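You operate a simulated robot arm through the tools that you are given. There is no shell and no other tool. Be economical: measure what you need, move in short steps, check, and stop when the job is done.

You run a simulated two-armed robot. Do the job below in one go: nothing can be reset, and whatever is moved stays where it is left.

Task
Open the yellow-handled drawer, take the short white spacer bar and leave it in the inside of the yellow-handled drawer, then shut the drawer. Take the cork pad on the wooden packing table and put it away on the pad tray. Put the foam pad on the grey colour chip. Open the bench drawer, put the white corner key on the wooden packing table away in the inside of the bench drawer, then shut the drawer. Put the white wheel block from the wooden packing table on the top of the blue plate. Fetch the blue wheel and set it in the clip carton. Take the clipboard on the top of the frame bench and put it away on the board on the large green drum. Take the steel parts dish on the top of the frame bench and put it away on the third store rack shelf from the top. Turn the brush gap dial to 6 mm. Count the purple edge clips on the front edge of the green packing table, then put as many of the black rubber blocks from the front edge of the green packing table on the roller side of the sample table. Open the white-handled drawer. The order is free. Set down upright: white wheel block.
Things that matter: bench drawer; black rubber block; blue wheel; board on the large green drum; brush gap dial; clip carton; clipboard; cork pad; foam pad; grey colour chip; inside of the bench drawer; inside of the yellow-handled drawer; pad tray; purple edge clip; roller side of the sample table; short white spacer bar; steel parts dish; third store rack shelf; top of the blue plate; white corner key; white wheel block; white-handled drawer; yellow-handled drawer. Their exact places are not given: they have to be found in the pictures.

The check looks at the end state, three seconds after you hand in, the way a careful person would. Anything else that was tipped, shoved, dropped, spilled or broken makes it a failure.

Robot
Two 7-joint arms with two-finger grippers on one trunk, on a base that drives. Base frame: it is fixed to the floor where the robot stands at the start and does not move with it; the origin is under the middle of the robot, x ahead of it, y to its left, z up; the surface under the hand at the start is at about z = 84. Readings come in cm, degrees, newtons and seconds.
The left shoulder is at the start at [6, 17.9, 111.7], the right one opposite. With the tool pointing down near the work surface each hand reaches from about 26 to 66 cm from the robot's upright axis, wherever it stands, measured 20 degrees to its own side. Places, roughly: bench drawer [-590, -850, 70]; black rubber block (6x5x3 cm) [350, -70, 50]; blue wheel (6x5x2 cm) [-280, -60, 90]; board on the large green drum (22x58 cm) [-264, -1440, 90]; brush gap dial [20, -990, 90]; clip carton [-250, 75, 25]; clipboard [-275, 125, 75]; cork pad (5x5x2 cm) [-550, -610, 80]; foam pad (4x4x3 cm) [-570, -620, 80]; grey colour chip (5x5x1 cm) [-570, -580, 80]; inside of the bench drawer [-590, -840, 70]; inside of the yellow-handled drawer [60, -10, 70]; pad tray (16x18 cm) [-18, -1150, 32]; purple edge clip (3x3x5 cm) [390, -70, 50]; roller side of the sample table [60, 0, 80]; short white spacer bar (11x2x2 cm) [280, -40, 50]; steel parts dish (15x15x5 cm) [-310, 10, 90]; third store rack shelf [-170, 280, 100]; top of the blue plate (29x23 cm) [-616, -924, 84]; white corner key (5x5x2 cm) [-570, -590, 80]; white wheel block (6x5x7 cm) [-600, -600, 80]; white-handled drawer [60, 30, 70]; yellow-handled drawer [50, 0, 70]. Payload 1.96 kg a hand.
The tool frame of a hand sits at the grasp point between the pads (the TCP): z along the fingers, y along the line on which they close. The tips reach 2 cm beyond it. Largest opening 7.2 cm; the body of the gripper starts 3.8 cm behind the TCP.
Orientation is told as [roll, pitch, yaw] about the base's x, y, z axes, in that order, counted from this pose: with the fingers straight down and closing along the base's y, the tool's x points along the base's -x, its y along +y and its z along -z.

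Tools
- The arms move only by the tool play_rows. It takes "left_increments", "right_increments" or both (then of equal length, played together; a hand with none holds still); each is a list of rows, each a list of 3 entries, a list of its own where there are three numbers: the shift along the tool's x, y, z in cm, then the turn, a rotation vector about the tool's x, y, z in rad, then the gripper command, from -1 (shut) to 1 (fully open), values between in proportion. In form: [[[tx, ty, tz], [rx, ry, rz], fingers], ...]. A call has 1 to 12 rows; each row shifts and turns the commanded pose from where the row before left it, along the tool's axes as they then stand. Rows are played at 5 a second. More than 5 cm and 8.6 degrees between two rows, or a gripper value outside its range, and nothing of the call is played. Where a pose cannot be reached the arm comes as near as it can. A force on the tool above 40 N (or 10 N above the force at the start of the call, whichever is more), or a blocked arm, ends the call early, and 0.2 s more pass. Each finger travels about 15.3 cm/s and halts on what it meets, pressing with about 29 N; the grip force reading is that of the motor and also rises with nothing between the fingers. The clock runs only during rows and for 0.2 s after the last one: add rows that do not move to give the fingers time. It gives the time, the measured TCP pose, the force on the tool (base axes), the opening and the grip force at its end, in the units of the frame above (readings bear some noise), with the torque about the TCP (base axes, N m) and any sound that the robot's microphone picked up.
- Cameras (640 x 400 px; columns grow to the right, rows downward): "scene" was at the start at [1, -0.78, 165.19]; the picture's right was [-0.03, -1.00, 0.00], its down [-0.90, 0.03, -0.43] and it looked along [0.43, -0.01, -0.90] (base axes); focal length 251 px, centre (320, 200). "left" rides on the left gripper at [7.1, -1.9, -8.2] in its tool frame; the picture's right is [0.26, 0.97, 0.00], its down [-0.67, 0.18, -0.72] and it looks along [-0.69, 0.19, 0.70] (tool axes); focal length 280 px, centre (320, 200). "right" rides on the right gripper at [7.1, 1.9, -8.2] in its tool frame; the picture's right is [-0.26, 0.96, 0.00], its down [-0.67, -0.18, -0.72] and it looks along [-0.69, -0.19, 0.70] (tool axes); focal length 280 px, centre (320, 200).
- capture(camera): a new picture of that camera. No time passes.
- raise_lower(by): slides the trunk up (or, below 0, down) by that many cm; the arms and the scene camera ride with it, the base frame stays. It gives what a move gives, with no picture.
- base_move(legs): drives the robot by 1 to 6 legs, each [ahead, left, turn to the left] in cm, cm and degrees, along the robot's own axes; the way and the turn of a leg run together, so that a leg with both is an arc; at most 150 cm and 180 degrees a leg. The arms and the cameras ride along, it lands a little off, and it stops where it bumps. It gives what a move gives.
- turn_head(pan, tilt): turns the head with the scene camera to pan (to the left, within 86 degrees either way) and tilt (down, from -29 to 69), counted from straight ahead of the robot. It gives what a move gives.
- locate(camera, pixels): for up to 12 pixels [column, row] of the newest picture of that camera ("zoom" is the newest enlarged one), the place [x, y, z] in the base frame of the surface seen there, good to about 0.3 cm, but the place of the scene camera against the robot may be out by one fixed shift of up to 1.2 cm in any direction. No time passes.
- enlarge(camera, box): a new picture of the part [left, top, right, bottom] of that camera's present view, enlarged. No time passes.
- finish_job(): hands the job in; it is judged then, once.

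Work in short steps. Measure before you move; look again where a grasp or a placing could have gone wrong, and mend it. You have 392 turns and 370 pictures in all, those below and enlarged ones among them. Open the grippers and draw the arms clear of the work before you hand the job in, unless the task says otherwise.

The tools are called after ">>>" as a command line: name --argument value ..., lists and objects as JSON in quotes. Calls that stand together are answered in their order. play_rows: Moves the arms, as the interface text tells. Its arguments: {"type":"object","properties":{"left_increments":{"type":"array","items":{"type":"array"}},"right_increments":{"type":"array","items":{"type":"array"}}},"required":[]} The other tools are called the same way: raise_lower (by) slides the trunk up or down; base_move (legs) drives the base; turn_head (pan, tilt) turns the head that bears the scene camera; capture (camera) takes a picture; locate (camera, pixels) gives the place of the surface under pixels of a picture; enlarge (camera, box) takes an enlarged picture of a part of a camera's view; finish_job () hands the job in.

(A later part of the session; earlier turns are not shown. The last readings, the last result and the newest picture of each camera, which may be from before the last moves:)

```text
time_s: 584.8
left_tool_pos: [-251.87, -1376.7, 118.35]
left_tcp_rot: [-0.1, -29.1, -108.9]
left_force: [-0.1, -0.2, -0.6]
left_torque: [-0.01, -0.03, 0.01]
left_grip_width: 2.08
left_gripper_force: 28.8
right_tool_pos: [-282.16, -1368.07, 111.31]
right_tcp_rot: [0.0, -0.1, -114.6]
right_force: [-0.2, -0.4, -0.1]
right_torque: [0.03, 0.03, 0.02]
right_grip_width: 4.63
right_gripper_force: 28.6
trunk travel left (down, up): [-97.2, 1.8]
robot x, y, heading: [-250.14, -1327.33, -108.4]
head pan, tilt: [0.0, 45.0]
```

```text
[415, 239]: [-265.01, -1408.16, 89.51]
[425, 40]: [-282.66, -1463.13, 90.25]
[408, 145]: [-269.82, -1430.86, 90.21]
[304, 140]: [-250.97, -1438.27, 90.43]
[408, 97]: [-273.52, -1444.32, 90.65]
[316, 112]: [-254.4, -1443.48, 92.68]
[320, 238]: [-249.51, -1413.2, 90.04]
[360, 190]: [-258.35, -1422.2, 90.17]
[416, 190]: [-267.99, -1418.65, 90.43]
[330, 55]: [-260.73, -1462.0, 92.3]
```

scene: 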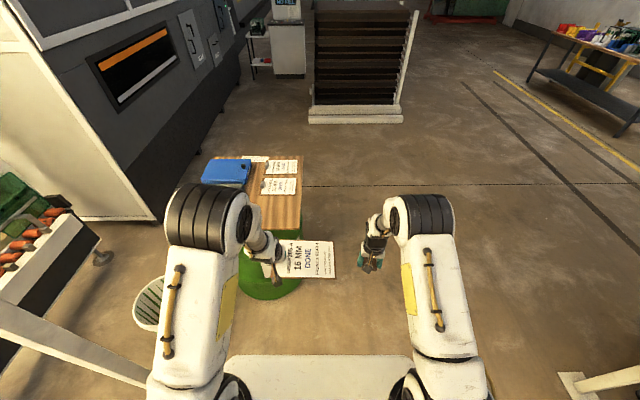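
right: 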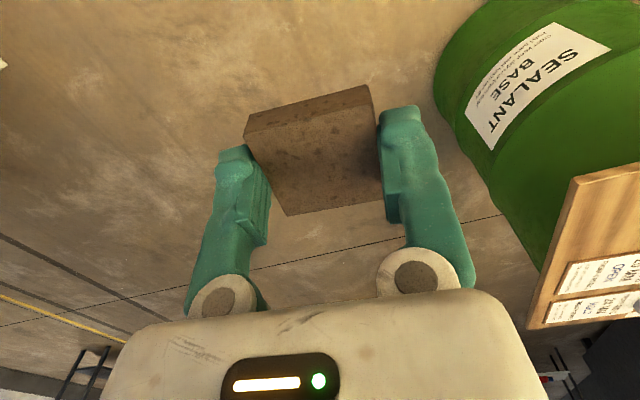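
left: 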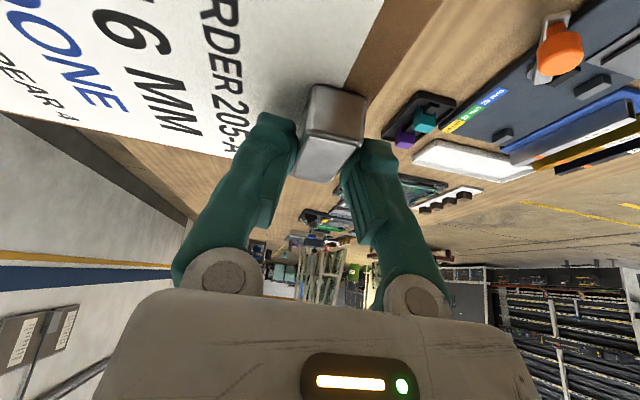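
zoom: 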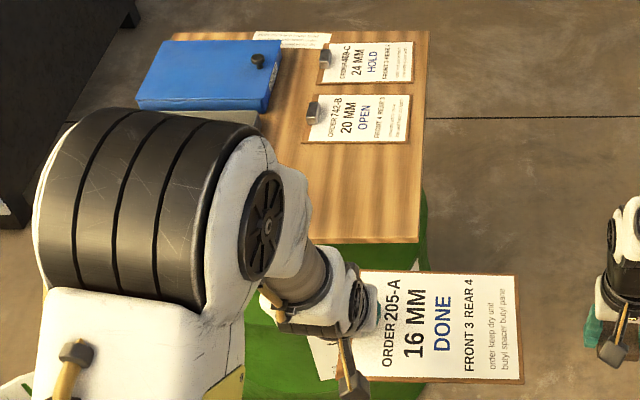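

Board top z=90.2; free near-right area 23 cm long. Target left TCP ≈[-249.5,-1424.5,93.4]. Drive left 18, forward 28, and look at the bottle.

>>> base_move --legs '[[0, 17, 0], [26, 0, 0]]'

>>> capture --camera "left"

>>> capture --camera "scene"

```text
time_s: 587.6
left_tool_pos: [-243.59, -1405.62, 118.55]
left_tcp_rot: [0.0, -29.2, -108.8]
left_force: [-0.2, -0.7, -0.8]
left_torque: [-0.01, -0.06, -0.01]
left_grip_width: 2.11
left_gripper_force: 29.1
right_tool_pos: [-274.1, -1396.98, 111.36]
right_tcp_rot: [0.0, -0.3, -114.6]
right_force: [-0.1, -0.5, -0.1]
right_torque: [0.03, 0.01, 0.0]
right_grip_width: 4.65
right_gripper_force: 29.0
trunk travel left (down, up): [-97.2, 1.8]
robot x, y, heading: [-242.11, -1356.42, -108.5]
head pan, tilt: [0.0, 45.0]
```

```text
200 pictures are left
```

left: 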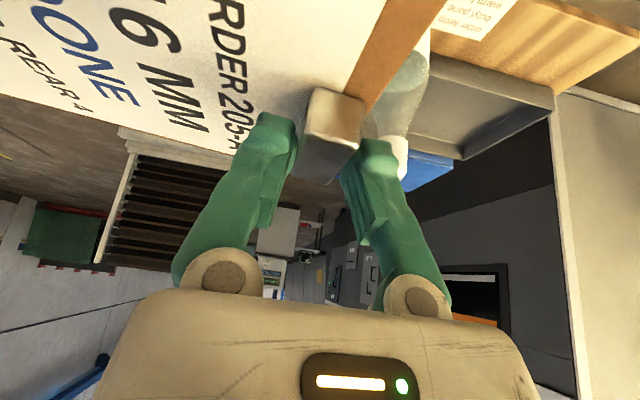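

```text
199 pictures are left
```

scene: 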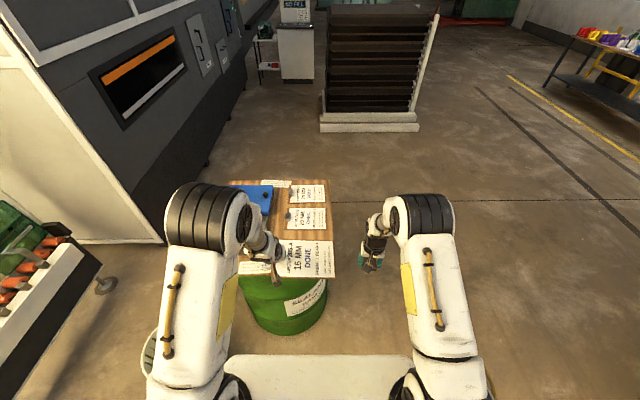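

>>> locate --camera "left" --pixels '[[405, 85], [385, 120], [400, 165], [420, 60], [425, 90], [470, 60]]'

```text
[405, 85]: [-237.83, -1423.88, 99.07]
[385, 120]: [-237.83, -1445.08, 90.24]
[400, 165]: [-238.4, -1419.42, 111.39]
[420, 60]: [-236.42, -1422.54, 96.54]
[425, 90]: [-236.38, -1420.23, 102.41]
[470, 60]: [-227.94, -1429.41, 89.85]
```

Bottle edge stays ≈9 cm left of the hand's path. Drive forward 19 and lower by the trunk.

>>> base_move --legs '[[19.3, 0, 0]]'

>>> raise_lower --by -19

>>> capture --camera "left"

>>> enlarge --camera "scene" --box '[200, 160, 400, 285]'

```text
time_s: 589.2
left_tool_pos: [-249.89, -1423.37, 118.43]
left_tcp_rot: [0.0, -29.3, -109.0]
left_force: [0.5, 0.4, -1.0]
left_torque: [0.0, -0.07, -0.01]
left_grip_width: 2.09
left_gripper_force: 29.0
right_tool_pos: [-280.15, -1414.67, 111.38]
right_tcp_rot: [0.1, -0.3, -114.7]
right_force: [0.3, 0.0, -0.3]
right_torque: [-0.03, 0.01, 0.02]
right_grip_width: 4.65
right_gripper_force: 29.0
trunk travel left (down, up): [-97.2, 1.8]
robot x, y, heading: [-248.34, -1374.48, -109.1]
head pan, tilt: [0.0, 45.0]
```

```text
time_s: 591.3
left_tool_pos: [-250.03, -1423.61, 99.43]
left_tcp_rot: [0.0, -29.2, -109.0]
left_force: [-0.2, 0.6, -0.4]
left_torque: [-0.02, -0.08, 0.0]
left_grip_width: 2.09
left_gripper_force: 29.0
right_tool_pos: [-280.22, -1414.99, 92.39]
right_tcp_rot: [0.0, -0.1, -114.7]
right_force: [0.3, 0.2, 0.2]
right_torque: [-0.02, 0.03, -0.01]
right_grip_width: 4.66
right_gripper_force: 29.2
trunk travel left (down, up): [-78.2, 20.8]
robot x, y, heading: [-247.92, -1374.51, -109.0]
head pan, tilt: [0.0, 45.0]
```

```text
198 pictures are left
```

left: 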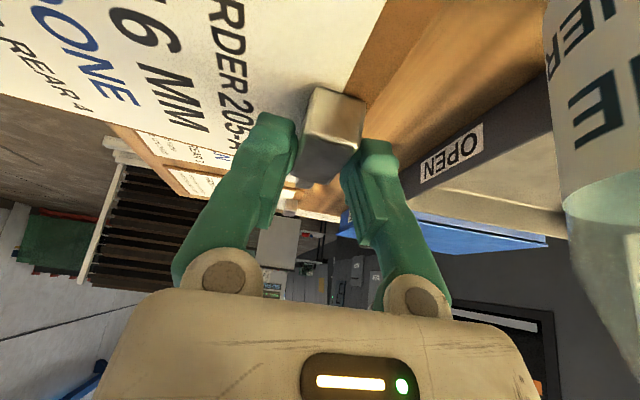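

```text
3.20 times, centred on (300, 222) of scene
```

zoom: 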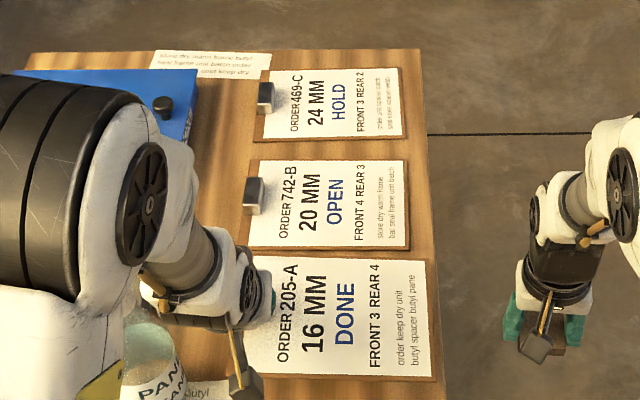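

Aligned. Shift 0.6 left and lower with the trunk until it rests.

>>> play_rows --left_increments '[[[0, 0.6, 0], [0, 0, 0], -1], [[0, 0, 0], [0, 0, 0], -1]]'

>>> raise_lower --by -5.6

>>> capture --camera "left"

```text
time_s: 591.9
left_tool_pos: [-249.53, -1423.8, 99.3]
left_tcp_rot: [0.1, -29.0, -109.0]
left_force: [-0.6, 0.3, -1.0]
left_torque: [0.0, -0.06, -0.03]
left_grip_width: 2.11
left_gripper_force: 29.1
right_tool_pos: [-280.37, -1414.94, 92.32]
right_tcp_rot: [0.1, 0.0, -114.7]
right_force: [-0.4, -0.7, 0.2]
right_torque: [0.0, -0.02, -0.02]
right_grip_width: 4.66
right_gripper_force: 29.0
trunk travel left (down, up): [-78.2, 20.8]
robot x, y, heading: [-247.75, -1374.46, -109.1]
head pan, tilt: [0.0, 45.0]
```

```text
time_s: 592.8
left_tool_pos: [-249.43, -1423.67, 93.71]
left_tcp_rot: [0.0, -29.1, -109.0]
left_force: [0.3, 0.0, -1.1]
left_torque: [-0.03, -0.05, -0.02]
left_grip_width: 2.08
left_gripper_force: 28.7
right_tool_pos: [-280.33, -1414.88, 86.66]
right_tcp_rot: [0.0, -0.1, -114.7]
right_force: [-0.4, 0.5, -0.4]
right_torque: [-0.01, 0.0, -0.01]
right_grip_width: 4.68
right_gripper_force: 29.1
trunk travel left (down, up): [-72.6, 26.4]
robot x, y, heading: [-248.23, -1374.2, -109.0]
head pan, tilt: [0.0, 45.0]
```

```text
196 pictures are left
```

left: 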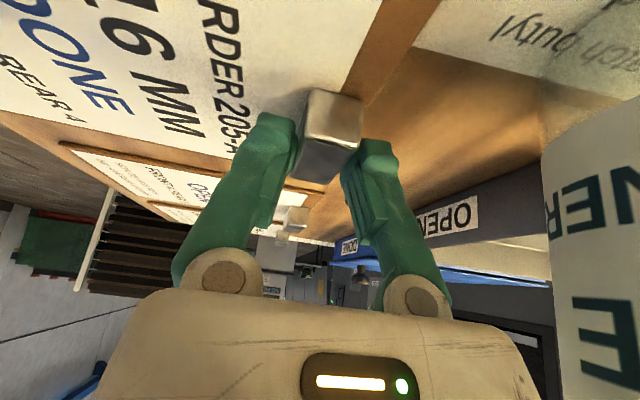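

>>> raise_lower --by -0.5

```text
time_s: 593.4
left_tool_pos: [-249.46, -1423.8, 93.34]
left_tcp_rot: [0.0, -29.3, -109.0]
left_force: [0.6, -1.2, 6.4]
left_torque: [-0.35, 0.11, 0.04]
left_grip_width: 2.07
left_gripper_force: 28.7
right_tool_pos: [-280.27, -1414.87, 86.28]
right_tcp_rot: [0.0, -0.1, -114.7]
right_force: [0.4, 1.1, 0.9]
right_torque: [-0.01, -0.01, -0.01]
right_grip_width: 4.65
right_gripper_force: 28.8
trunk travel left (down, up): [-72.1, 26.9]
robot x, y, heading: [-248.02, -1374.36, -109.1]
head pan, tilt: [0.0, 45.0]
```

Resting. Open to ~4 cm and retract along the tool axis.

>>> play_rows --left_increments '[[[0, 0, 0], [0, 0, 0], 0.1], [[0, 0, 0], [0, 0, 0], 0.1], [[0, 0, -2], [0, 0, 0], 0.1], [[0, 0, -4], [0, 0, 0], 0.1], [[0, 0, -4], [0, 0, 0], 0.1], [[0, 0, -4], [0, 0, 0], 0.1]]'

>>> raise_lower --by 15

>>> base_move --legs '[[-35, 0, 0]]'

>>> enlarge --camera "scene" --box '[180, 140, 380, 265]'

```text
time_s: 594.8
left_tool_pos: [-247.25, -1417.16, 105.64]
left_tcp_rot: [-0.1, -29.2, -109.0]
left_force: [0.7, 0.1, 0.2]
left_torque: [0.0, 0.05, 0.02]
left_grip_width: 3.96
left_gripper_force: 0.1
right_tool_pos: [-280.22, -1414.86, 86.24]
right_tcp_rot: [0.0, -0.2, -114.8]
right_force: [1.2, -0.5, 0.8]
right_torque: [0.03, -0.01, 0.0]
right_grip_width: 4.67
right_gripper_force: 28.9
trunk travel left (down, up): [-72.1, 26.9]
robot x, y, heading: [-248.33, -1374.11, -109.1]
head pan, tilt: [0.0, 45.0]
```

```text
time_s: 596.5
left_tool_pos: [-247.27, -1417.43, 120.73]
left_tcp_rot: [0.0, -29.2, -109.1]
left_force: [0.6, -0.3, 0.2]
left_torque: [0.0, -0.03, 0.01]
left_grip_width: 3.96
left_gripper_force: 0.0
right_tool_pos: [-280.27, -1415.04, 101.21]
right_tcp_rot: [-0.1, -0.1, -114.7]
right_force: [-0.6, -0.3, -0.1]
right_torque: [-0.02, 0.03, -0.03]
right_grip_width: 4.65
right_gripper_force: 29.0
trunk travel left (down, up): [-87.1, 11.9]
robot x, y, heading: [-248.14, -1374.23, -109.2]
head pan, tilt: [0.0, 45.0]
```

```text
time_s: 598.8
left_tool_pos: [-236.16, -1384.55, 120.69]
left_tcp_rot: [0.1, -29.2, -109.4]
left_force: [-0.4, -0.9, -0.9]
left_torque: [-0.03, -0.01, 0.02]
left_grip_width: 3.97
left_gripper_force: 0.1
right_tool_pos: [-269.16, -1381.79, 101.14]
right_tcp_rot: [0.1, -0.2, -115.2]
right_force: [-0.6, 0.3, -0.6]
right_torque: [0.0, 0.01, -0.02]
right_grip_width: 4.66
right_gripper_force: 28.6
trunk travel left (down, up): [-87.1, 11.9]
robot x, y, heading: [-236.55, -1341.42, -109.6]
head pan, tilt: [0.0, 45.0]
```

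```text
3.20 times, centred on (280, 202) of scene
```

zoom: 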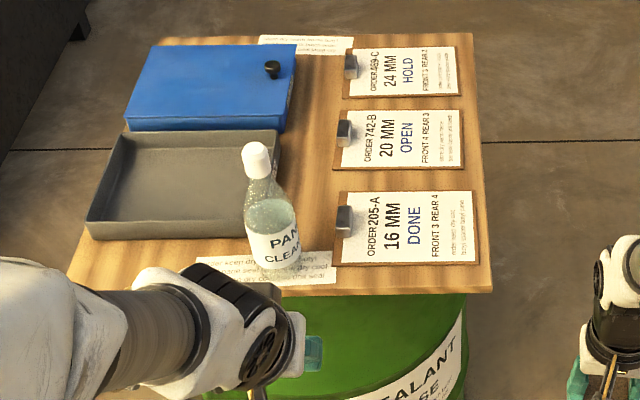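

Clipboard stored neatly. Next the pad tray: back up north along the lit wall and turn to face it.

>>> base_move --legs '[[-150, 0, 0], [-92, 0, 0], [0, 0, 91.6]]'

>>> turn_head --pan 0 --tilt 35

>>> capture --camera "scene"

>>> enlarge --camera "scene" --box '[240, 130, 420, 242]'

```text
time_s: 614.4
left_tool_pos: [-118.08, -1112.12, 120.72]
left_tcp_rot: [0.0, -29.1, -18.5]
left_force: [-0.9, 0.1, 0.9]
left_torque: [-0.02, -0.01, 0.01]
left_grip_width: 3.99
left_gripper_force: 0.1
right_tool_pos: [-120.15, -1145.11, 101.21]
right_tcp_rot: [0.0, -0.2, -24.3]
right_force: [-0.2, 0.1, -0.8]
right_torque: [0.03, 0.0, 0.03]
right_grip_width: 4.68
right_gripper_force: 29.0
trunk travel left (down, up): [-87.1, 11.9]
robot x, y, heading: [-161.12, -1113.25, -18.8]
head pan, tilt: [0.0, 45.0]
```

```text
time_s: 615.1
left_tool_pos: [-118.25, -1112.23, 120.63]
left_tcp_rot: [0.0, -29.0, -18.5]
left_force: [0.1, -0.5, -0.3]
left_torque: [-0.02, -0.01, 0.02]
left_grip_width: 3.96
left_gripper_force: 0.2
right_tool_pos: [-120.11, -1145.12, 101.19]
right_tcp_rot: [0.0, -0.2, -24.2]
right_force: [0.4, 0.1, 0.3]
right_torque: [0.05, 0.02, -0.02]
right_grip_width: 4.66
right_gripper_force: 29.0
trunk travel left (down, up): [-87.1, 11.9]
robot x, y, heading: [-160.79, -1113.32, -18.3]
head pan, tilt: [0.0, 35.0]
```

```text
194 pictures are left
```

scene: 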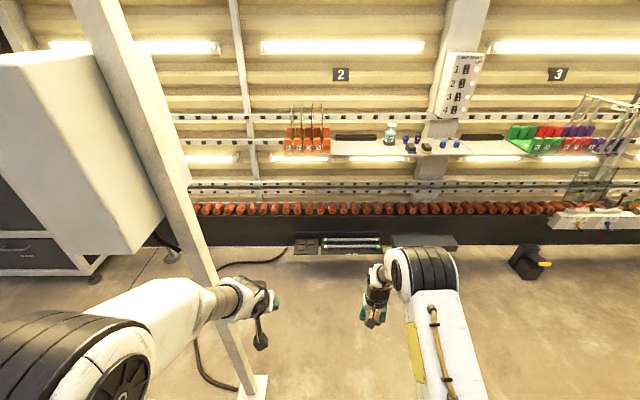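

```text
3.56 times, centred on (330, 186) of scene
```

zoom: 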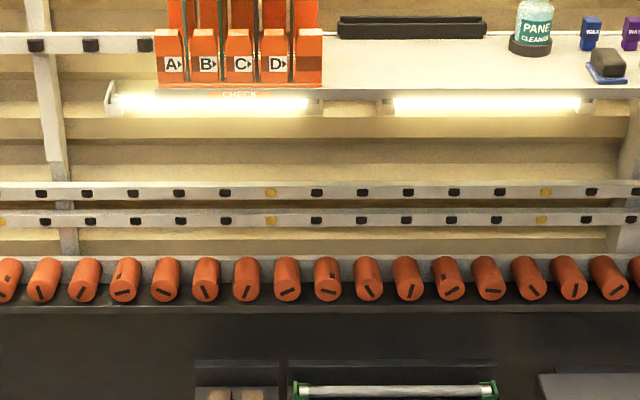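

>>> locate --camera "scene" --pixels '[[255, 385], [215, 330], [190, 250], [160, 200], [100, 180], [306, 245], [295, 240], [318, 250], [305, 238], [352, 243]]'

>>> enlarge --camera "scene" --box '[270, 220, 430, 320]'

```text
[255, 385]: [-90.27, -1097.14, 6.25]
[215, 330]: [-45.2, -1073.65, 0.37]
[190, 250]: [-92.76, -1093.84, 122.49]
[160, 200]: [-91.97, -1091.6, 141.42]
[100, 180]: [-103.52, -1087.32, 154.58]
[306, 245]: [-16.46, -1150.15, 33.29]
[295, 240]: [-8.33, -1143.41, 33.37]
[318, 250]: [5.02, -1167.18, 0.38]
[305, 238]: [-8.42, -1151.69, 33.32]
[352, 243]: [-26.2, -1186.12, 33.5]
```

```text
4.00 times, centred on (350, 270) of scene
```

zoom: 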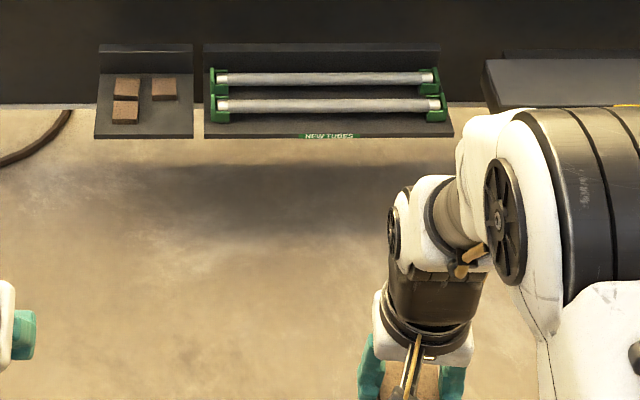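

Pole at [-92,-1094] is close on the left; the tray's free corner is front-right. I shift right 14, lower the trunk, then pass it.

>>> base_move --legs '[[0, -15, 0]]'

>>> raise_lower --by -40

>>> base_move --legs '[[78, 0, 0]]'

>>> capture --camera "scene"

>>> capture --camera "right"

```text
time_s: 616.5
left_tool_pos: [-122.79, -1126.2, 120.73]
left_tcp_rot: [-0.1, -29.1, -18.1]
left_force: [-0.7, -0.2, 0.6]
left_torque: [-0.02, -0.01, 0.02]
left_grip_width: 3.98
left_gripper_force: 0.1
right_tool_pos: [-124.79, -1159.2, 101.22]
right_tcp_rot: [-0.1, -0.2, -24.0]
right_force: [-0.1, -0.2, -0.4]
right_torque: [-0.02, -0.03, 0.0]
right_grip_width: 4.67
right_gripper_force: 29.0
trunk travel left (down, up): [-87.1, 11.9]
robot x, y, heading: [-165.84, -1127.46, -18.1]
head pan, tilt: [0.0, 35.0]
```

```text
time_s: 620.3
left_tool_pos: [-122.86, -1126.41, 80.75]
left_tcp_rot: [0.0, -29.1, -18.3]
left_force: [-0.7, 0.0, 1.1]
left_torque: [0.03, 0.0, 0.02]
left_grip_width: 3.93
left_gripper_force: 0.1
right_tool_pos: [-124.87, -1159.36, 61.2]
right_tcp_rot: [0.0, -0.2, -24.0]
right_force: [0.1, 0.2, -0.4]
right_torque: [0.0, 0.0, 0.01]
right_grip_width: 4.67
right_gripper_force: 28.8
trunk travel left (down, up): [-47.1, 51.9]
robot x, y, heading: [-165.73, -1127.93, -18.2]
head pan, tilt: [0.0, 35.0]
```

```text
time_s: 624.5
left_tool_pos: [-48.89, -1151.96, 80.68]
left_tcp_rot: [0.0, -29.0, -19.1]
left_force: [1.3, 0.2, 0.0]
left_torque: [0.01, 0.0, 0.0]
left_grip_width: 3.97
left_gripper_force: 0.0
right_tool_pos: [-51.41, -1184.87, 61.15]
right_tcp_rot: [0.1, -0.1, -24.7]
right_force: [0.1, 0.6, 0.8]
right_torque: [0.01, 0.0, -0.04]
right_grip_width: 4.69
right_gripper_force: 29.2
trunk travel left (down, up): [-47.1, 51.9]
robot x, y, heading: [-92.37, -1152.56, -19.0]
head pan, tilt: [0.0, 35.0]
```

```text
191 pictures are left
```

scene: 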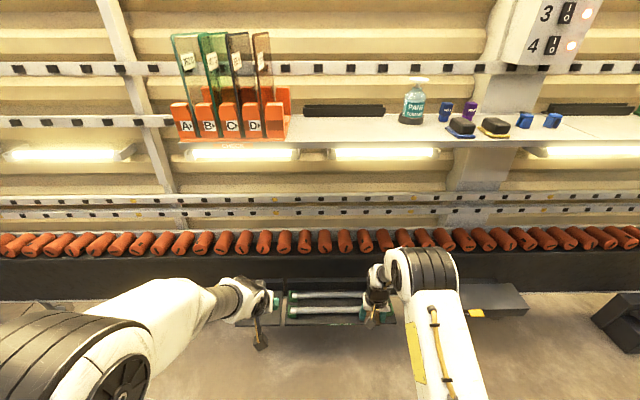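

```text
190 pictures are left
```

right: 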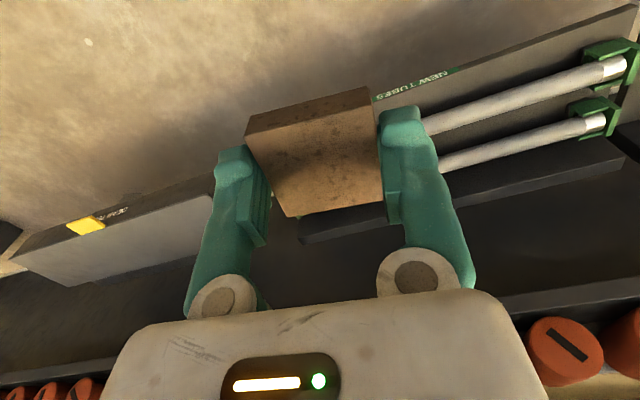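

Move the left hand aside (left/back), then shift the base left 20.

>>> play_rows --left_increments '[[[2, 4, -2], [0, 0, 0], 0], [[2, 4, -2], [0, 0, 0], 0], [[2, 4, 0], [0, 0, 0], 0], [[2, 2, 0], [0, 0, 0], 0]]'

>>> base_move --legs '[[0, 19, 0.8]]'

>>> capture --camera "right"

>>> capture --camera "scene"

```text
time_s: 625.5
left_tool_pos: [-49.18, -1135.96, 81.29]
left_tcp_rot: [-0.1, -29.1, -19.0]
left_force: [-0.1, 0.0, -0.4]
left_torque: [-0.03, -0.01, -0.02]
left_grip_width: 3.6
left_gripper_force: 0.1
left hand out of reach, approached as far as the arm can: row 1, 2, 3, 4
right_tool_pos: [-51.42, -1184.91, 61.25]
right_tcp_rot: [0.0, -0.2, -24.7]
right_force: [0.3, -0.2, -0.2]
right_torque: [0.01, 0.02, 0.02]
right_grip_width: 4.61
right_gripper_force: 29.0
trunk travel left (down, up): [-47.1, 51.9]
robot x, y, heading: [-91.47, -1152.49, -19.3]
head pan, tilt: [0.0, 35.0]
```

```text
time_s: 627.1
left_tool_pos: [-43.36, -1116.88, 81.34]
left_tcp_rot: [-0.1, -28.9, -17.9]
left_force: [-0.5, 0.3, -0.2]
left_torque: [0.0, -0.01, -0.01]
left_grip_width: 3.58
left_gripper_force: 0.0
right_tool_pos: [-44.69, -1165.86, 61.06]
right_tcp_rot: [0.1, -0.2, -23.8]
right_force: [-0.1, -0.1, 0.0]
right_torque: [-0.05, -0.01, -0.01]
right_grip_width: 4.66
right_gripper_force: 28.7
trunk travel left (down, up): [-47.1, 51.9]
robot x, y, heading: [-85.95, -1134.02, -18.0]
head pan, tilt: [0.0, 35.0]
```

```text
189 pictures are left
```

right: 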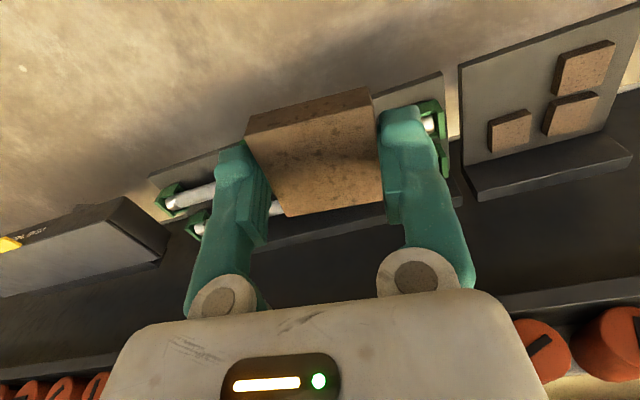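

```text
188 pictures are left
```

scene: 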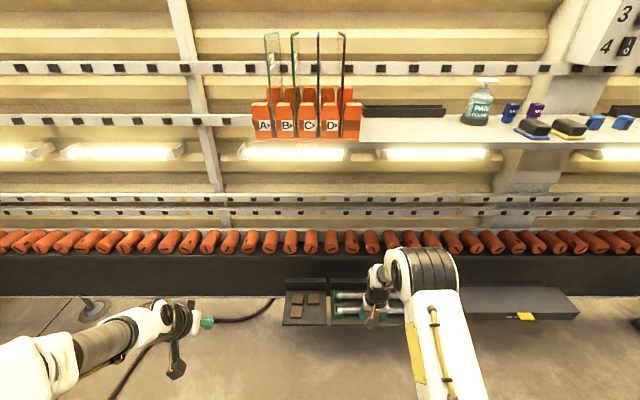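

>>> locate --camera "right" --pixels '[[465, 70], [528, 82], [510, 130], [572, 113], [585, 65], [628, 30], [480, 165], [490, 110], [545, 55], [520, 100]]'

```text
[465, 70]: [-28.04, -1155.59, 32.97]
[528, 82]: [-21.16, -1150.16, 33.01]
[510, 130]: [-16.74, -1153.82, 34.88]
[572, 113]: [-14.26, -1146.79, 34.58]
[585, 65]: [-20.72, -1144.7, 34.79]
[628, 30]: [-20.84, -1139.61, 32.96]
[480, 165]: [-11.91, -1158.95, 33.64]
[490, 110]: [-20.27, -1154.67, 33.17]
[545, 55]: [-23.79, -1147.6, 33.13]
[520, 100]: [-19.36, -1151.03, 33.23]
```

Tray surface z=33; the free slot is at ≈[-23.1,-1151.7]. Drive 11 forward, then move the hand over it and lower.

>>> base_move --legs '[[11, 0, 0]]'

>>> play_rows --right_increments '[[[0, 4, 0], [0, 0, -0.085], -1], [[-1, 4, 0], [0, 0, 0], -1], [[-1, 4, 0], [0, 0, 0], -1], [[-1, 4, 0], [0, 0, 0], -1], [[-2, 4, 0], [0, 0, 0], -1]]'

>>> capture --camera "right"

```text
time_s: 628.3
left_tool_pos: [-32.82, -1120.27, 81.23]
left_tcp_rot: [-0.1, -29.0, -18.0]
left_force: [0.7, -0.1, -0.4]
left_torque: [0.0, -0.01, -0.02]
left_grip_width: 3.61
left_gripper_force: 0.0
right_tool_pos: [-33.97, -1169.11, 61.06]
right_tcp_rot: [0.1, -0.1, -23.5]
right_force: [-0.2, 0.4, 0.6]
right_torque: [-0.02, 0.01, 0.04]
right_grip_width: 4.68
right_gripper_force: 29.1
trunk travel left (down, up): [-47.1, 51.9]
robot x, y, heading: [-75.35, -1137.52, -17.9]
head pan, tilt: [0.0, 35.0]
```

```text
time_s: 629.5
left_tool_pos: [-32.78, -1120.27, 81.15]
left_tcp_rot: [0.0, -29.0, -17.9]
left_force: [0.3, 0.2, 0.1]
left_torque: [0.01, 0.03, 0.01]
left_grip_width: 3.59
left_gripper_force: 0.2
right_tool_pos: [-22.28, -1151.9, 61.16]
right_tcp_rot: [0.0, -0.1, -18.9]
right_force: [-0.4, -0.1, -0.3]
right_torque: [-0.02, 0.02, -0.03]
right_grip_width: 4.65
right_gripper_force: 28.5
trunk travel left (down, up): [-47.1, 51.9]
robot x, y, heading: [-75.06, -1137.87, -17.7]
head pan, tilt: [0.0, 35.0]
```

```text
187 pictures are left
```

right: 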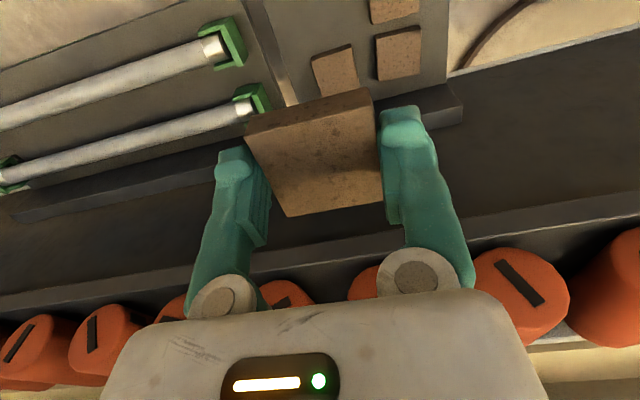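

>>> play_rows --right_increments '[[[0.85, 0, 0], [0, 0, 0], -1], [[0, 0, 0], [0, 0, 0], -1]]'

>>> raise_lower --by -18

>>> capture --camera "right"

>>> capture --camera "scene"

```text
time_s: 630.1
left_tool_pos: [-32.67, -1120.24, 81.24]
left_tcp_rot: [-0.1, -29.1, -17.9]
left_force: [-0.6, -0.5, -0.7]
left_torque: [0.01, 0.02, 0.01]
left_grip_width: 3.63
left_gripper_force: 0.0
right_tool_pos: [-23.19, -1151.65, 61.17]
right_tcp_rot: [0.0, -0.1, -18.7]
right_force: [0.7, -0.4, -0.5]
right_torque: [-0.02, 0.02, 0.03]
right_grip_width: 4.68
right_gripper_force: 29.0
trunk travel left (down, up): [-47.1, 51.9]
robot x, y, heading: [-75.13, -1137.91, -17.9]
head pan, tilt: [0.0, 35.0]
```

```text
time_s: 632.1
left_tool_pos: [-32.78, -1120.22, 63.4]
left_tcp_rot: [0.0, -29.2, -17.9]
left_force: [0.7, -0.6, 0.0]
left_torque: [-0.01, 0.01, 0.01]
left_grip_width: 3.6
left_gripper_force: 0.1
right_tool_pos: [-23.24, -1151.77, 43.18]
right_tcp_rot: [0.1, -0.2, -18.8]
right_force: [-0.5, -0.2, 0.8]
right_torque: [-0.02, -0.05, -0.02]
right_grip_width: 4.64
right_gripper_force: 28.7
trunk travel left (down, up): [-29.1, 69.9]
robot x, y, heading: [-75.31, -1137.63, -17.8]
head pan, tilt: [0.0, 35.0]
```

```text
186 pictures are left
```

right: 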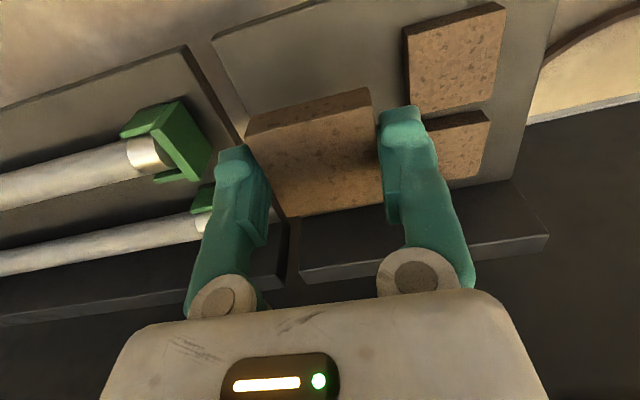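

```text
185 pictures are left
```

scene: 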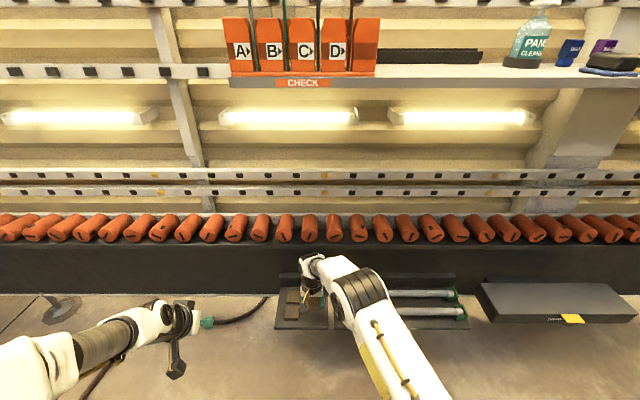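

>>> locate --camera "right" --pixels '[[408, 40], [499, 12], [415, 108], [484, 98], [430, 130], [485, 116], [240, 55], [300, 70], [215, 45]]'

```text
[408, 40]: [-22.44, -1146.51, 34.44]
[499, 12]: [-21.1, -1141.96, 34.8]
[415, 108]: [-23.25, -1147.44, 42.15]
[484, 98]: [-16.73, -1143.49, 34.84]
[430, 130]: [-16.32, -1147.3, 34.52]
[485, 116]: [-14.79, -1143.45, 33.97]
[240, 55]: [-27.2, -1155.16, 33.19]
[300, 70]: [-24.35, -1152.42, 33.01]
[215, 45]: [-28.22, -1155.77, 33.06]
```

Slot is clear. Lower to z≈35.6 and release.

>>> raise_lower --by -7.4

>>> play_rows --right_increments '[[[0, 0, 0.3], [0, 0, 0], -1], [[0, 0, 0], [0, 0, 0], 0.55], [[0, 0, 0], [0, 0, 0], 0.55], [[0, 0, -4], [0, 0, 0], 0.55], [[0, 0, -4.5], [0, 0, 0], 0.55]]'

>>> capture --camera "right"

```text
time_s: 633.2
left_tool_pos: [-32.73, -1120.24, 55.91]
left_tcp_rot: [0.0, -29.1, -17.9]
left_force: [0.3, 0.2, -0.5]
left_torque: [-0.02, 0.0, -0.01]
left_grip_width: 3.59
left_gripper_force: 0.0
right_tool_pos: [-23.33, -1151.74, 35.81]
right_tcp_rot: [0.0, -0.1, -18.7]
right_force: [0.5, 0.1, -0.7]
right_torque: [0.02, 0.03, -0.02]
right_grip_width: 4.65
right_gripper_force: 29.0
trunk travel left (down, up): [-21.7, 77.3]
robot x, y, heading: [-75.36, -1137.83, -17.8]
head pan, tilt: [0.0, 35.0]
```

```text
time_s: 634.4
left_tool_pos: [-32.76, -1120.37, 55.94]
left_tcp_rot: [0.0, -29.0, -17.9]
left_force: [-0.9, 0.0, 0.2]
left_torque: [0.02, 0.01, 0.01]
left_grip_width: 3.61
left_gripper_force: 0.1
right_tool_pos: [-23.07, -1151.69, 44.09]
right_tcp_rot: [0.1, -0.1, -18.8]
right_force: [-0.6, 0.6, 0.5]
right_torque: [-0.02, 0.01, -0.04]
right_grip_width: 5.57
right_gripper_force: 0.1
trunk travel left (down, up): [-21.7, 77.3]
robot x, y, heading: [-75.11, -1137.62, -17.8]
head pan, tilt: [0.0, 35.0]
```

```text
184 pictures are left
```

right: 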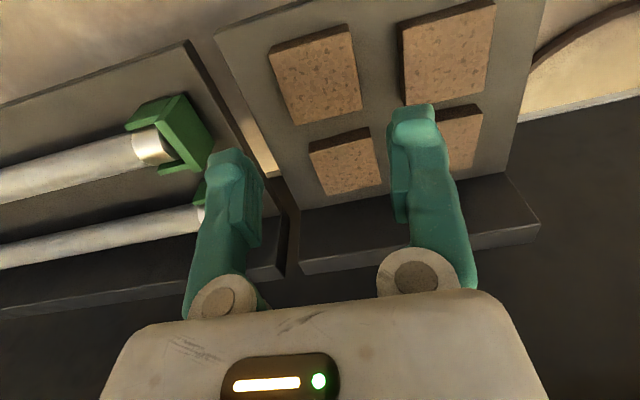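

All four pads are in the tray. Raise, shift right clear of the pole, and back out.

>>> raise_lower --by 10

>>> base_move --legs '[[-15, 0, 0], [0, -25, 0], [-75, 0, 0]]'

>>> raise_lower --by 40

>>> turn_head --pan 20 --tilt 25

>>> capture --camera "scene"

```text
time_s: 635.7
left_tool_pos: [-32.73, -1120.22, 65.94]
left_tcp_rot: [0.0, -29.0, -17.9]
left_force: [0.1, -0.2, 0.1]
left_torque: [-0.01, -0.02, -0.01]
left_grip_width: 3.62
left_gripper_force: 0.1
right_tool_pos: [-23.13, -1151.62, 54.08]
right_tcp_rot: [0.1, -0.1, -18.6]
right_force: [-0.3, -0.6, 0.3]
right_torque: [0.01, 0.0, -0.02]
right_grip_width: 5.58
right_gripper_force: 0.0
trunk travel left (down, up): [-31.7, 67.3]
robot x, y, heading: [-75.64, -1137.58, -17.9]
head pan, tilt: [0.0, 35.0]
```

```text
time_s: 642.3
left_tool_pos: [-127.91, -1116.17, 65.87]
left_tcp_rot: [0.1, -29.1, -18.2]
left_force: [0.3, 0.6, -0.5]
left_torque: [-0.05, -0.03, 0.0]
left_grip_width: 3.62
left_gripper_force: 0.0
right_tool_pos: [-118.37, -1147.55, 54.11]
right_tcp_rot: [-0.1, -0.2, -19.1]
right_force: [0.2, 1.2, -0.3]
right_torque: [0.02, 0.01, 0.02]
right_grip_width: 5.58
right_gripper_force: 0.1
trunk travel left (down, up): [-31.7, 67.3]
robot x, y, heading: [-170.33, -1133.45, -18.0]
head pan, tilt: [0.0, 35.0]
```

```text
time_s: 646.1
left_tool_pos: [-127.91, -1116.06, 106.05]
left_tcp_rot: [-0.1, -29.1, -18.3]
left_force: [0.7, -0.2, -0.5]
left_torque: [-0.02, 0.01, 0.02]
left_grip_width: 3.58
left_gripper_force: 0.2
right_tool_pos: [-118.35, -1147.62, 94.15]
right_tcp_rot: [0.1, -0.2, -19.2]
right_force: [-0.1, 0.9, 0.2]
right_torque: [0.01, 0.0, 0.02]
right_grip_width: 5.57
right_gripper_force: 0.1
trunk travel left (down, up): [-71.7, 27.3]
robot x, y, heading: [-170.11, -1133.22, -18.2]
head pan, tilt: [0.0, 35.0]
```

```text
time_s: 647.0
left_tool_pos: [-127.86, -1116.22, 105.97]
left_tcp_rot: [0.0, -29.2, -18.2]
left_force: [0.9, -0.1, 0.3]
left_torque: [0.01, 0.0, 0.01]
left_grip_width: 3.6
left_gripper_force: 0.1
right_tool_pos: [-118.33, -1147.48, 94.24]
right_tcp_rot: [-0.1, -0.2, -19.1]
right_force: [-0.3, 0.7, 0.4]
right_torque: [-0.02, -0.01, 0.01]
right_grip_width: 5.61
right_gripper_force: 0.0
trunk travel left (down, up): [-71.7, 27.3]
robot x, y, heading: [-170.69, -1133.43, -18.3]
head pan, tilt: [20.0, 25.0]
```

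```text
183 pictures are left
```

scene: 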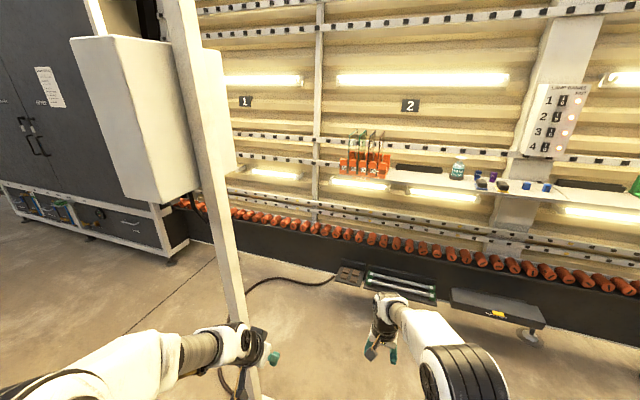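

Next the dial. Back off 40, drive north past the pole, then approach.

>>> base_move --legs '[[-40, 0, 0], [0, 150, 0], [0, 18, 0], [60, 0, 0]]'

>>> turn_head --pan 0 --tilt 25

>>> capture --camera "scene"

```text
time_s: 660.5
left_tool_pos: [-55.6, -962.64, 105.88]
left_tcp_rot: [0.0, -29.0, -18.5]
left_force: [-0.5, -0.3, 0.1]
left_torque: [-0.02, 0.0, 0.0]
left_grip_width: 3.61
left_gripper_force: 0.1
right_tool_pos: [-46.22, -993.99, 94.14]
right_tcp_rot: [0.0, -0.2, -19.5]
right_force: [0.7, -0.5, -0.3]
right_torque: [-0.01, 0.02, 0.03]
right_grip_width: 5.6
right_gripper_force: 0.0
trunk travel left (down, up): [-71.7, 27.3]
robot x, y, heading: [-98.39, -979.39, -18.6]
head pan, tilt: [20.0, 25.0]
```

```text
time_s: 661.4
left_tool_pos: [-55.66, -962.51, 105.81]
left_tcp_rot: [0.0, -29.0, -18.4]
left_force: [-0.3, 0.0, 0.3]
left_torque: [0.0, 0.0, 0.02]
left_grip_width: 3.6
left_gripper_force: 0.0
right_tool_pos: [-46.28, -993.87, 94.1]
right_tcp_rot: [0.0, -0.2, -19.4]
right_force: [0.1, 0.6, -0.2]
right_torque: [-0.01, -0.06, -0.01]
right_grip_width: 5.61
right_gripper_force: 0.0
trunk travel left (down, up): [-71.7, 27.3]
robot x, y, heading: [-98.37, -979.18, -18.7]
head pan, tilt: [0.0, 25.0]
```

```text
182 pictures are left
```

scene: 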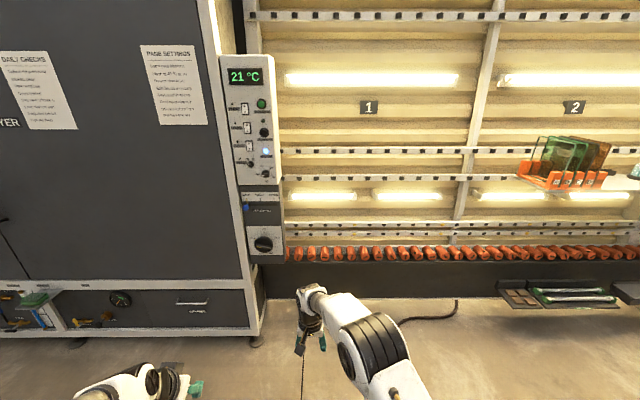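

>>> enlarge --camera "scene" --box '[236, 185, 296, 270]'

>>> locate --camera "zoom" --pixels '[[250, 280], [210, 280], [300, 280], [250, 230], [250, 330], [380, 300], [130, 330]]'

```text
4.71 times, centred on (266, 228) of scene
```

zoom: 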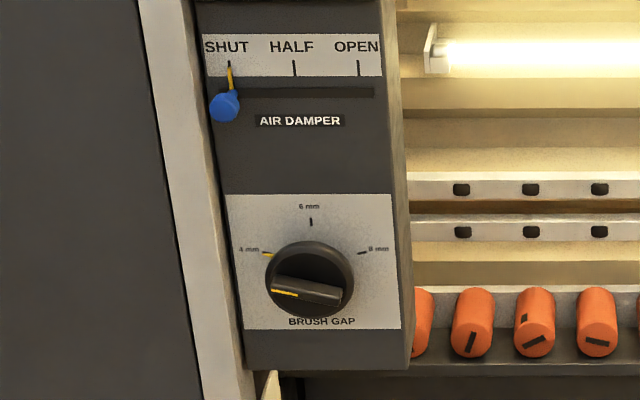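

```text
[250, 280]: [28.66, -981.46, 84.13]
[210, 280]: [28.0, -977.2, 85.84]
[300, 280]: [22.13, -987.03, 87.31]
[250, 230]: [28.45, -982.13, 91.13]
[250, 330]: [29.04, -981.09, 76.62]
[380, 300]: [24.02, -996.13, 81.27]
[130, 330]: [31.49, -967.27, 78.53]
```

The pointer bar lies roughly horizontal (yellow end left); 6 mm is at the top, so a clockwise turn. I turn the right hand horizontal with vertical closing.

>>> play_rows --right_increments '[[[0, 0, 0], [0, -0.1428, 0], 1], [[0, 0, 0], [0, -0.1428, 0], 1], [[0, 0, 0], [0, -0.1428, 0], 1], [[0, 0, 0], [0, -0.1428, 0], 1], [[0, 0, 0], [0, -0.1428, 0], 1], [[0, 0, 0], [0, -0.1428, 0], 1], [[0, 0, 0], [0, -0.1428, 0], 1], [[0, 0, 0], [0, -0.1428, 0], 1], [[0, 0, 0], [0, -0.1428, 0], 1], [[0, 0, 0], [0, -0.1428, 0], 1], [[0, 0, 0], [0, -0.1428, 0], 1]]'

>>> play_rows --right_increments '[[[0, 0, 0], [0, 0, -0.1428], 1], [[0, 0, 0], [0, 0, -0.1428], 1], [[0, 0, 0], [0, 0, -0.1428], 1], [[0, 0, 0], [0, 0, -0.1428], 1], [[0, 0, 0], [0, 0, -0.1428], 1], [[0, 0, 0], [0, 0, -0.1428], 1], [[0, 0, 0], [0, 0, -0.1428], 1], [[0, 0, 0], [0, 0, -0.1428], 1], [[0, 0, 0], [0, 0, -0.1428], 1], [[0, 0, 0], [0, 0, -0.1428], 1], [[0, 0, 0], [0, 0, -0.1428], 1]]'

>>> capture --camera "right"

>>> locate --camera "zoom" --pixels '[[308, 292], [280, 291], [335, 297], [310, 255], [310, 222], [266, 253], [361, 254], [350, 290]]'

```text
time_s: 663.8
left_tool_pos: [-55.56, -962.5, 105.86]
left_tcp_rot: [-0.1, -29.1, -18.6]
left_force: [0.3, -0.9, 0.2]
left_torque: [0.0, 0.02, 0.0]
left_grip_width: 3.59
left_gripper_force: 0.0
right_tool_pos: [-46.38, -993.93, 94.15]
right_tcp_rot: [-140.1, -89.7, 120.9]
right_force: [0.7, -0.1, 0.0]
right_torque: [-0.02, 0.02, 0.0]
right_grip_width: 7.22
right_gripper_force: 0.0
trunk travel left (down, up): [-71.7, 27.3]
robot x, y, heading: [-98.41, -979.71, -18.4]
head pan, tilt: [0.0, 25.0]
```

```text
time_s: 666.2
left_tool_pos: [-55.58, -962.55, 105.86]
left_tcp_rot: [0.1, -29.2, -18.5]
left_force: [0.0, -0.2, -0.1]
left_torque: [0.0, -0.03, -0.01]
left_grip_width: 3.58
left_gripper_force: 0.0
right_tool_pos: [-46.26, -993.93, 94.21]
right_tcp_rot: [-90.2, 0.0, 70.7]
right_force: [0.2, 0.9, -0.4]
right_torque: [-0.01, 0.01, 0.02]
right_grip_width: 7.2
right_gripper_force: 0.1
trunk travel left (down, up): [-71.7, 27.3]
robot x, y, heading: [-98.0, -979.63, -18.3]
head pan, tilt: [0.0, 25.0]
```

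```text
180 pictures are left
```

right: 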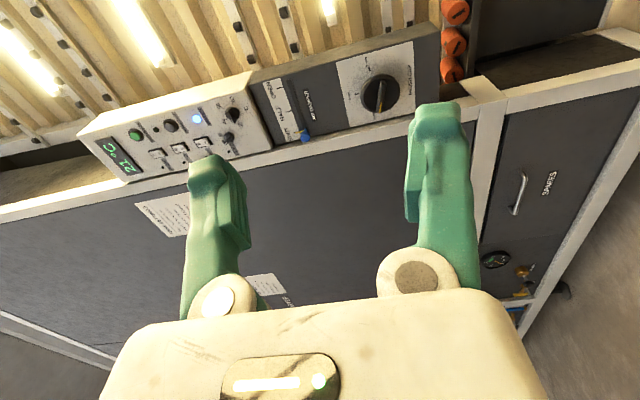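

```text
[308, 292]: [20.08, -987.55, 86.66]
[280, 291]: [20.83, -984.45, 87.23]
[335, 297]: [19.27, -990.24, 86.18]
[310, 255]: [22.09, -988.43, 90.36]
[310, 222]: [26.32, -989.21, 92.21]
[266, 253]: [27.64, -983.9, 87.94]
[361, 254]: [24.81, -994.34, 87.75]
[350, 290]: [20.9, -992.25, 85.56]
```

Dial geometry: centre l=-932.6, z=86.7; 4/6/8 mm at 168°/90°/12°; pointer now at ~169° (4 mm). I align the hand: base left 27, forward 40, trunk down 7.5.

>>> base_move --legs '[[0, 27, 0], [38, 0, 0]]'

>>> raise_lower --by -7.4

>>> capture --camera "right"

>>> capture --camera "scene"

```text
time_s: 670.1
left_tool_pos: [-11.09, -948.83, 105.86]
left_tcp_rot: [0.0, -29.0, -18.3]
left_force: [0.3, -0.5, -0.2]
left_torque: [-0.03, 0.0, -0.02]
left_grip_width: 3.63
left_gripper_force: 0.2
right_tool_pos: [-1.7, -979.98, 94.15]
right_tcp_rot: [-90.1, -0.1, 71.0]
right_force: [0.1, -0.1, 0.1]
right_torque: [-0.01, 0.03, 0.03]
right_grip_width: 7.2
right_gripper_force: 0.0
trunk travel left (down, up): [-71.7, 27.3]
robot x, y, heading: [-53.8, -966.06, -18.2]
head pan, tilt: [0.0, 25.0]
```

```text
time_s: 671.2
left_tool_pos: [-11.16, -948.65, 98.62]
left_tcp_rot: [0.0, -29.1, -18.3]
left_force: [-0.1, -0.2, -0.2]
left_torque: [0.0, -0.03, 0.0]
left_grip_width: 3.58
left_gripper_force: 0.0
right_tool_pos: [-1.67, -980.07, 86.74]
right_tcp_rot: [-90.2, 0.0, 70.8]
right_force: [-0.4, 0.6, -1.3]
right_torque: [-0.02, 0.01, -0.01]
right_grip_width: 7.23
right_gripper_force: 0.0
trunk travel left (down, up): [-64.3, 34.7]
robot x, y, heading: [-54.01, -965.52, -18.2]
head pan, tilt: [0.0, 25.0]
```

```text
179 pictures are left
```

right: 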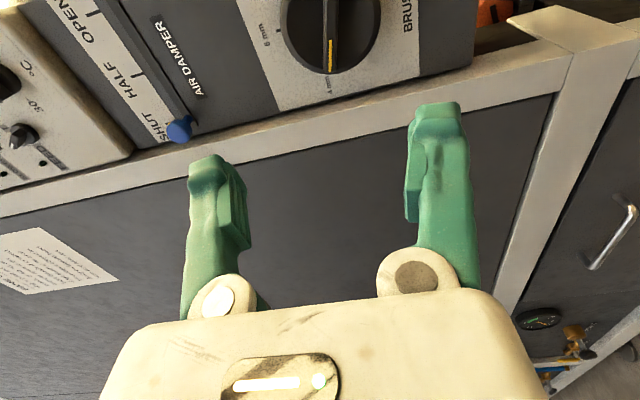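

```text
178 pictures are left
```

scene: 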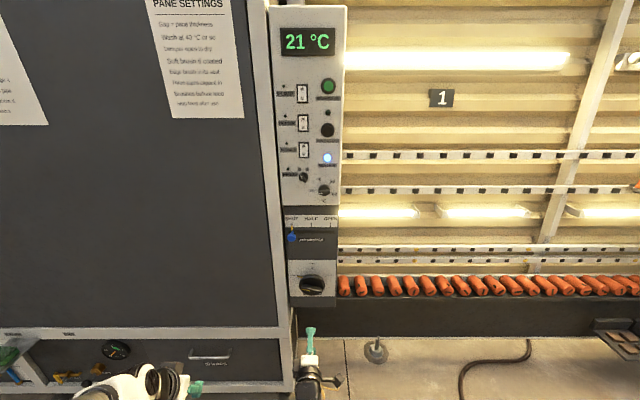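

>>> locate --camera "right" --pixels '[[331, 65], [330, 40], [331, 10], [322, 40], [339, 40], [300, 45], [365, 40], [275, 32], [333, 85]]'

>>> enlarge --camera "right" --box '[250, 0, 410, 100]'

```text
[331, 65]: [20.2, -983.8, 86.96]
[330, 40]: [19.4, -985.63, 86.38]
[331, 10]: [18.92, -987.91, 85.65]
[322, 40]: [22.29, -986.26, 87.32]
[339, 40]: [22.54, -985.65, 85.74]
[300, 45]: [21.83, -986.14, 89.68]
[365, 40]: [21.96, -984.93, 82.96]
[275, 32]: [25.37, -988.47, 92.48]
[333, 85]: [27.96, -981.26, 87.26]
```

```text
4.00 times, centred on (330, 50) of right
```

zoom: 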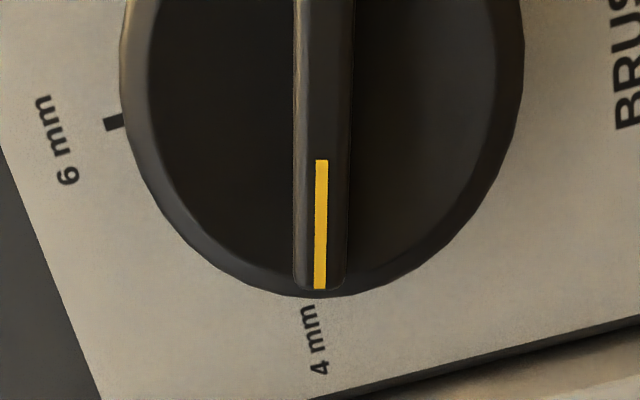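

Bar tilt ≈13°, aligned laterally. Pre-rotate 13° clockwise, drive 15 forward.

>>> play_rows --right_increments '[[[0, 0, 0], [0, 0, 0.113], 1], [[0, 0, 0], [0, 0, 0.113], 1]]'

>>> base_move --legs '[[14, 0, 0]]'

>>> capture --camera "right"

```text
time_s: 671.8
left_tool_pos: [-11.1, -948.68, 98.55]
left_tcp_rot: [-0.1, -29.1, -18.3]
left_force: [0.3, 0.1, -0.5]
left_torque: [-0.01, -0.01, -0.01]
left_grip_width: 3.62
left_gripper_force: 0.0
right_tool_pos: [-1.68, -980.04, 86.88]
right_tcp_rot: [-90.0, -13.0, 70.9]
right_force: [0.2, 0.4, -0.1]
right_torque: [0.01, 0.01, -0.01]
right_grip_width: 7.19
right_gripper_force: 0.0
trunk travel left (down, up): [-64.3, 34.7]
robot x, y, heading: [-53.63, -965.96, -18.2]
head pan, tilt: [0.0, 25.0]
```

```text
time_s: 673.1
left_tool_pos: [2.55, -953.21, 98.46]
left_tcp_rot: [0.0, -29.0, -18.3]
left_force: [-0.6, 0.2, -0.4]
left_torque: [0.02, -0.01, 0.0]
left_grip_width: 3.63
left_gripper_force: 0.0
right_tool_pos: [11.86, -984.58, 86.85]
right_tcp_rot: [-90.1, -13.0, 70.8]
right_force: [0.6, 0.0, -0.7]
right_torque: [0.01, 0.01, 0.03]
right_grip_width: 7.18
right_gripper_force: 0.1
trunk travel left (down, up): [-64.3, 34.7]
robot x, y, heading: [-40.37, -970.34, -18.2]
head pan, tilt: [0.0, 25.0]
```

```text
176 pictures are left
```

right: 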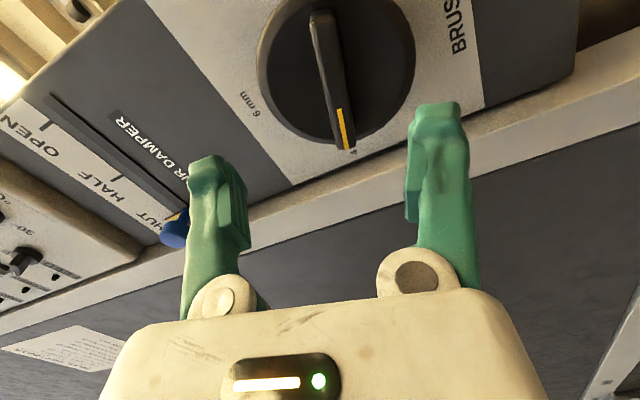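

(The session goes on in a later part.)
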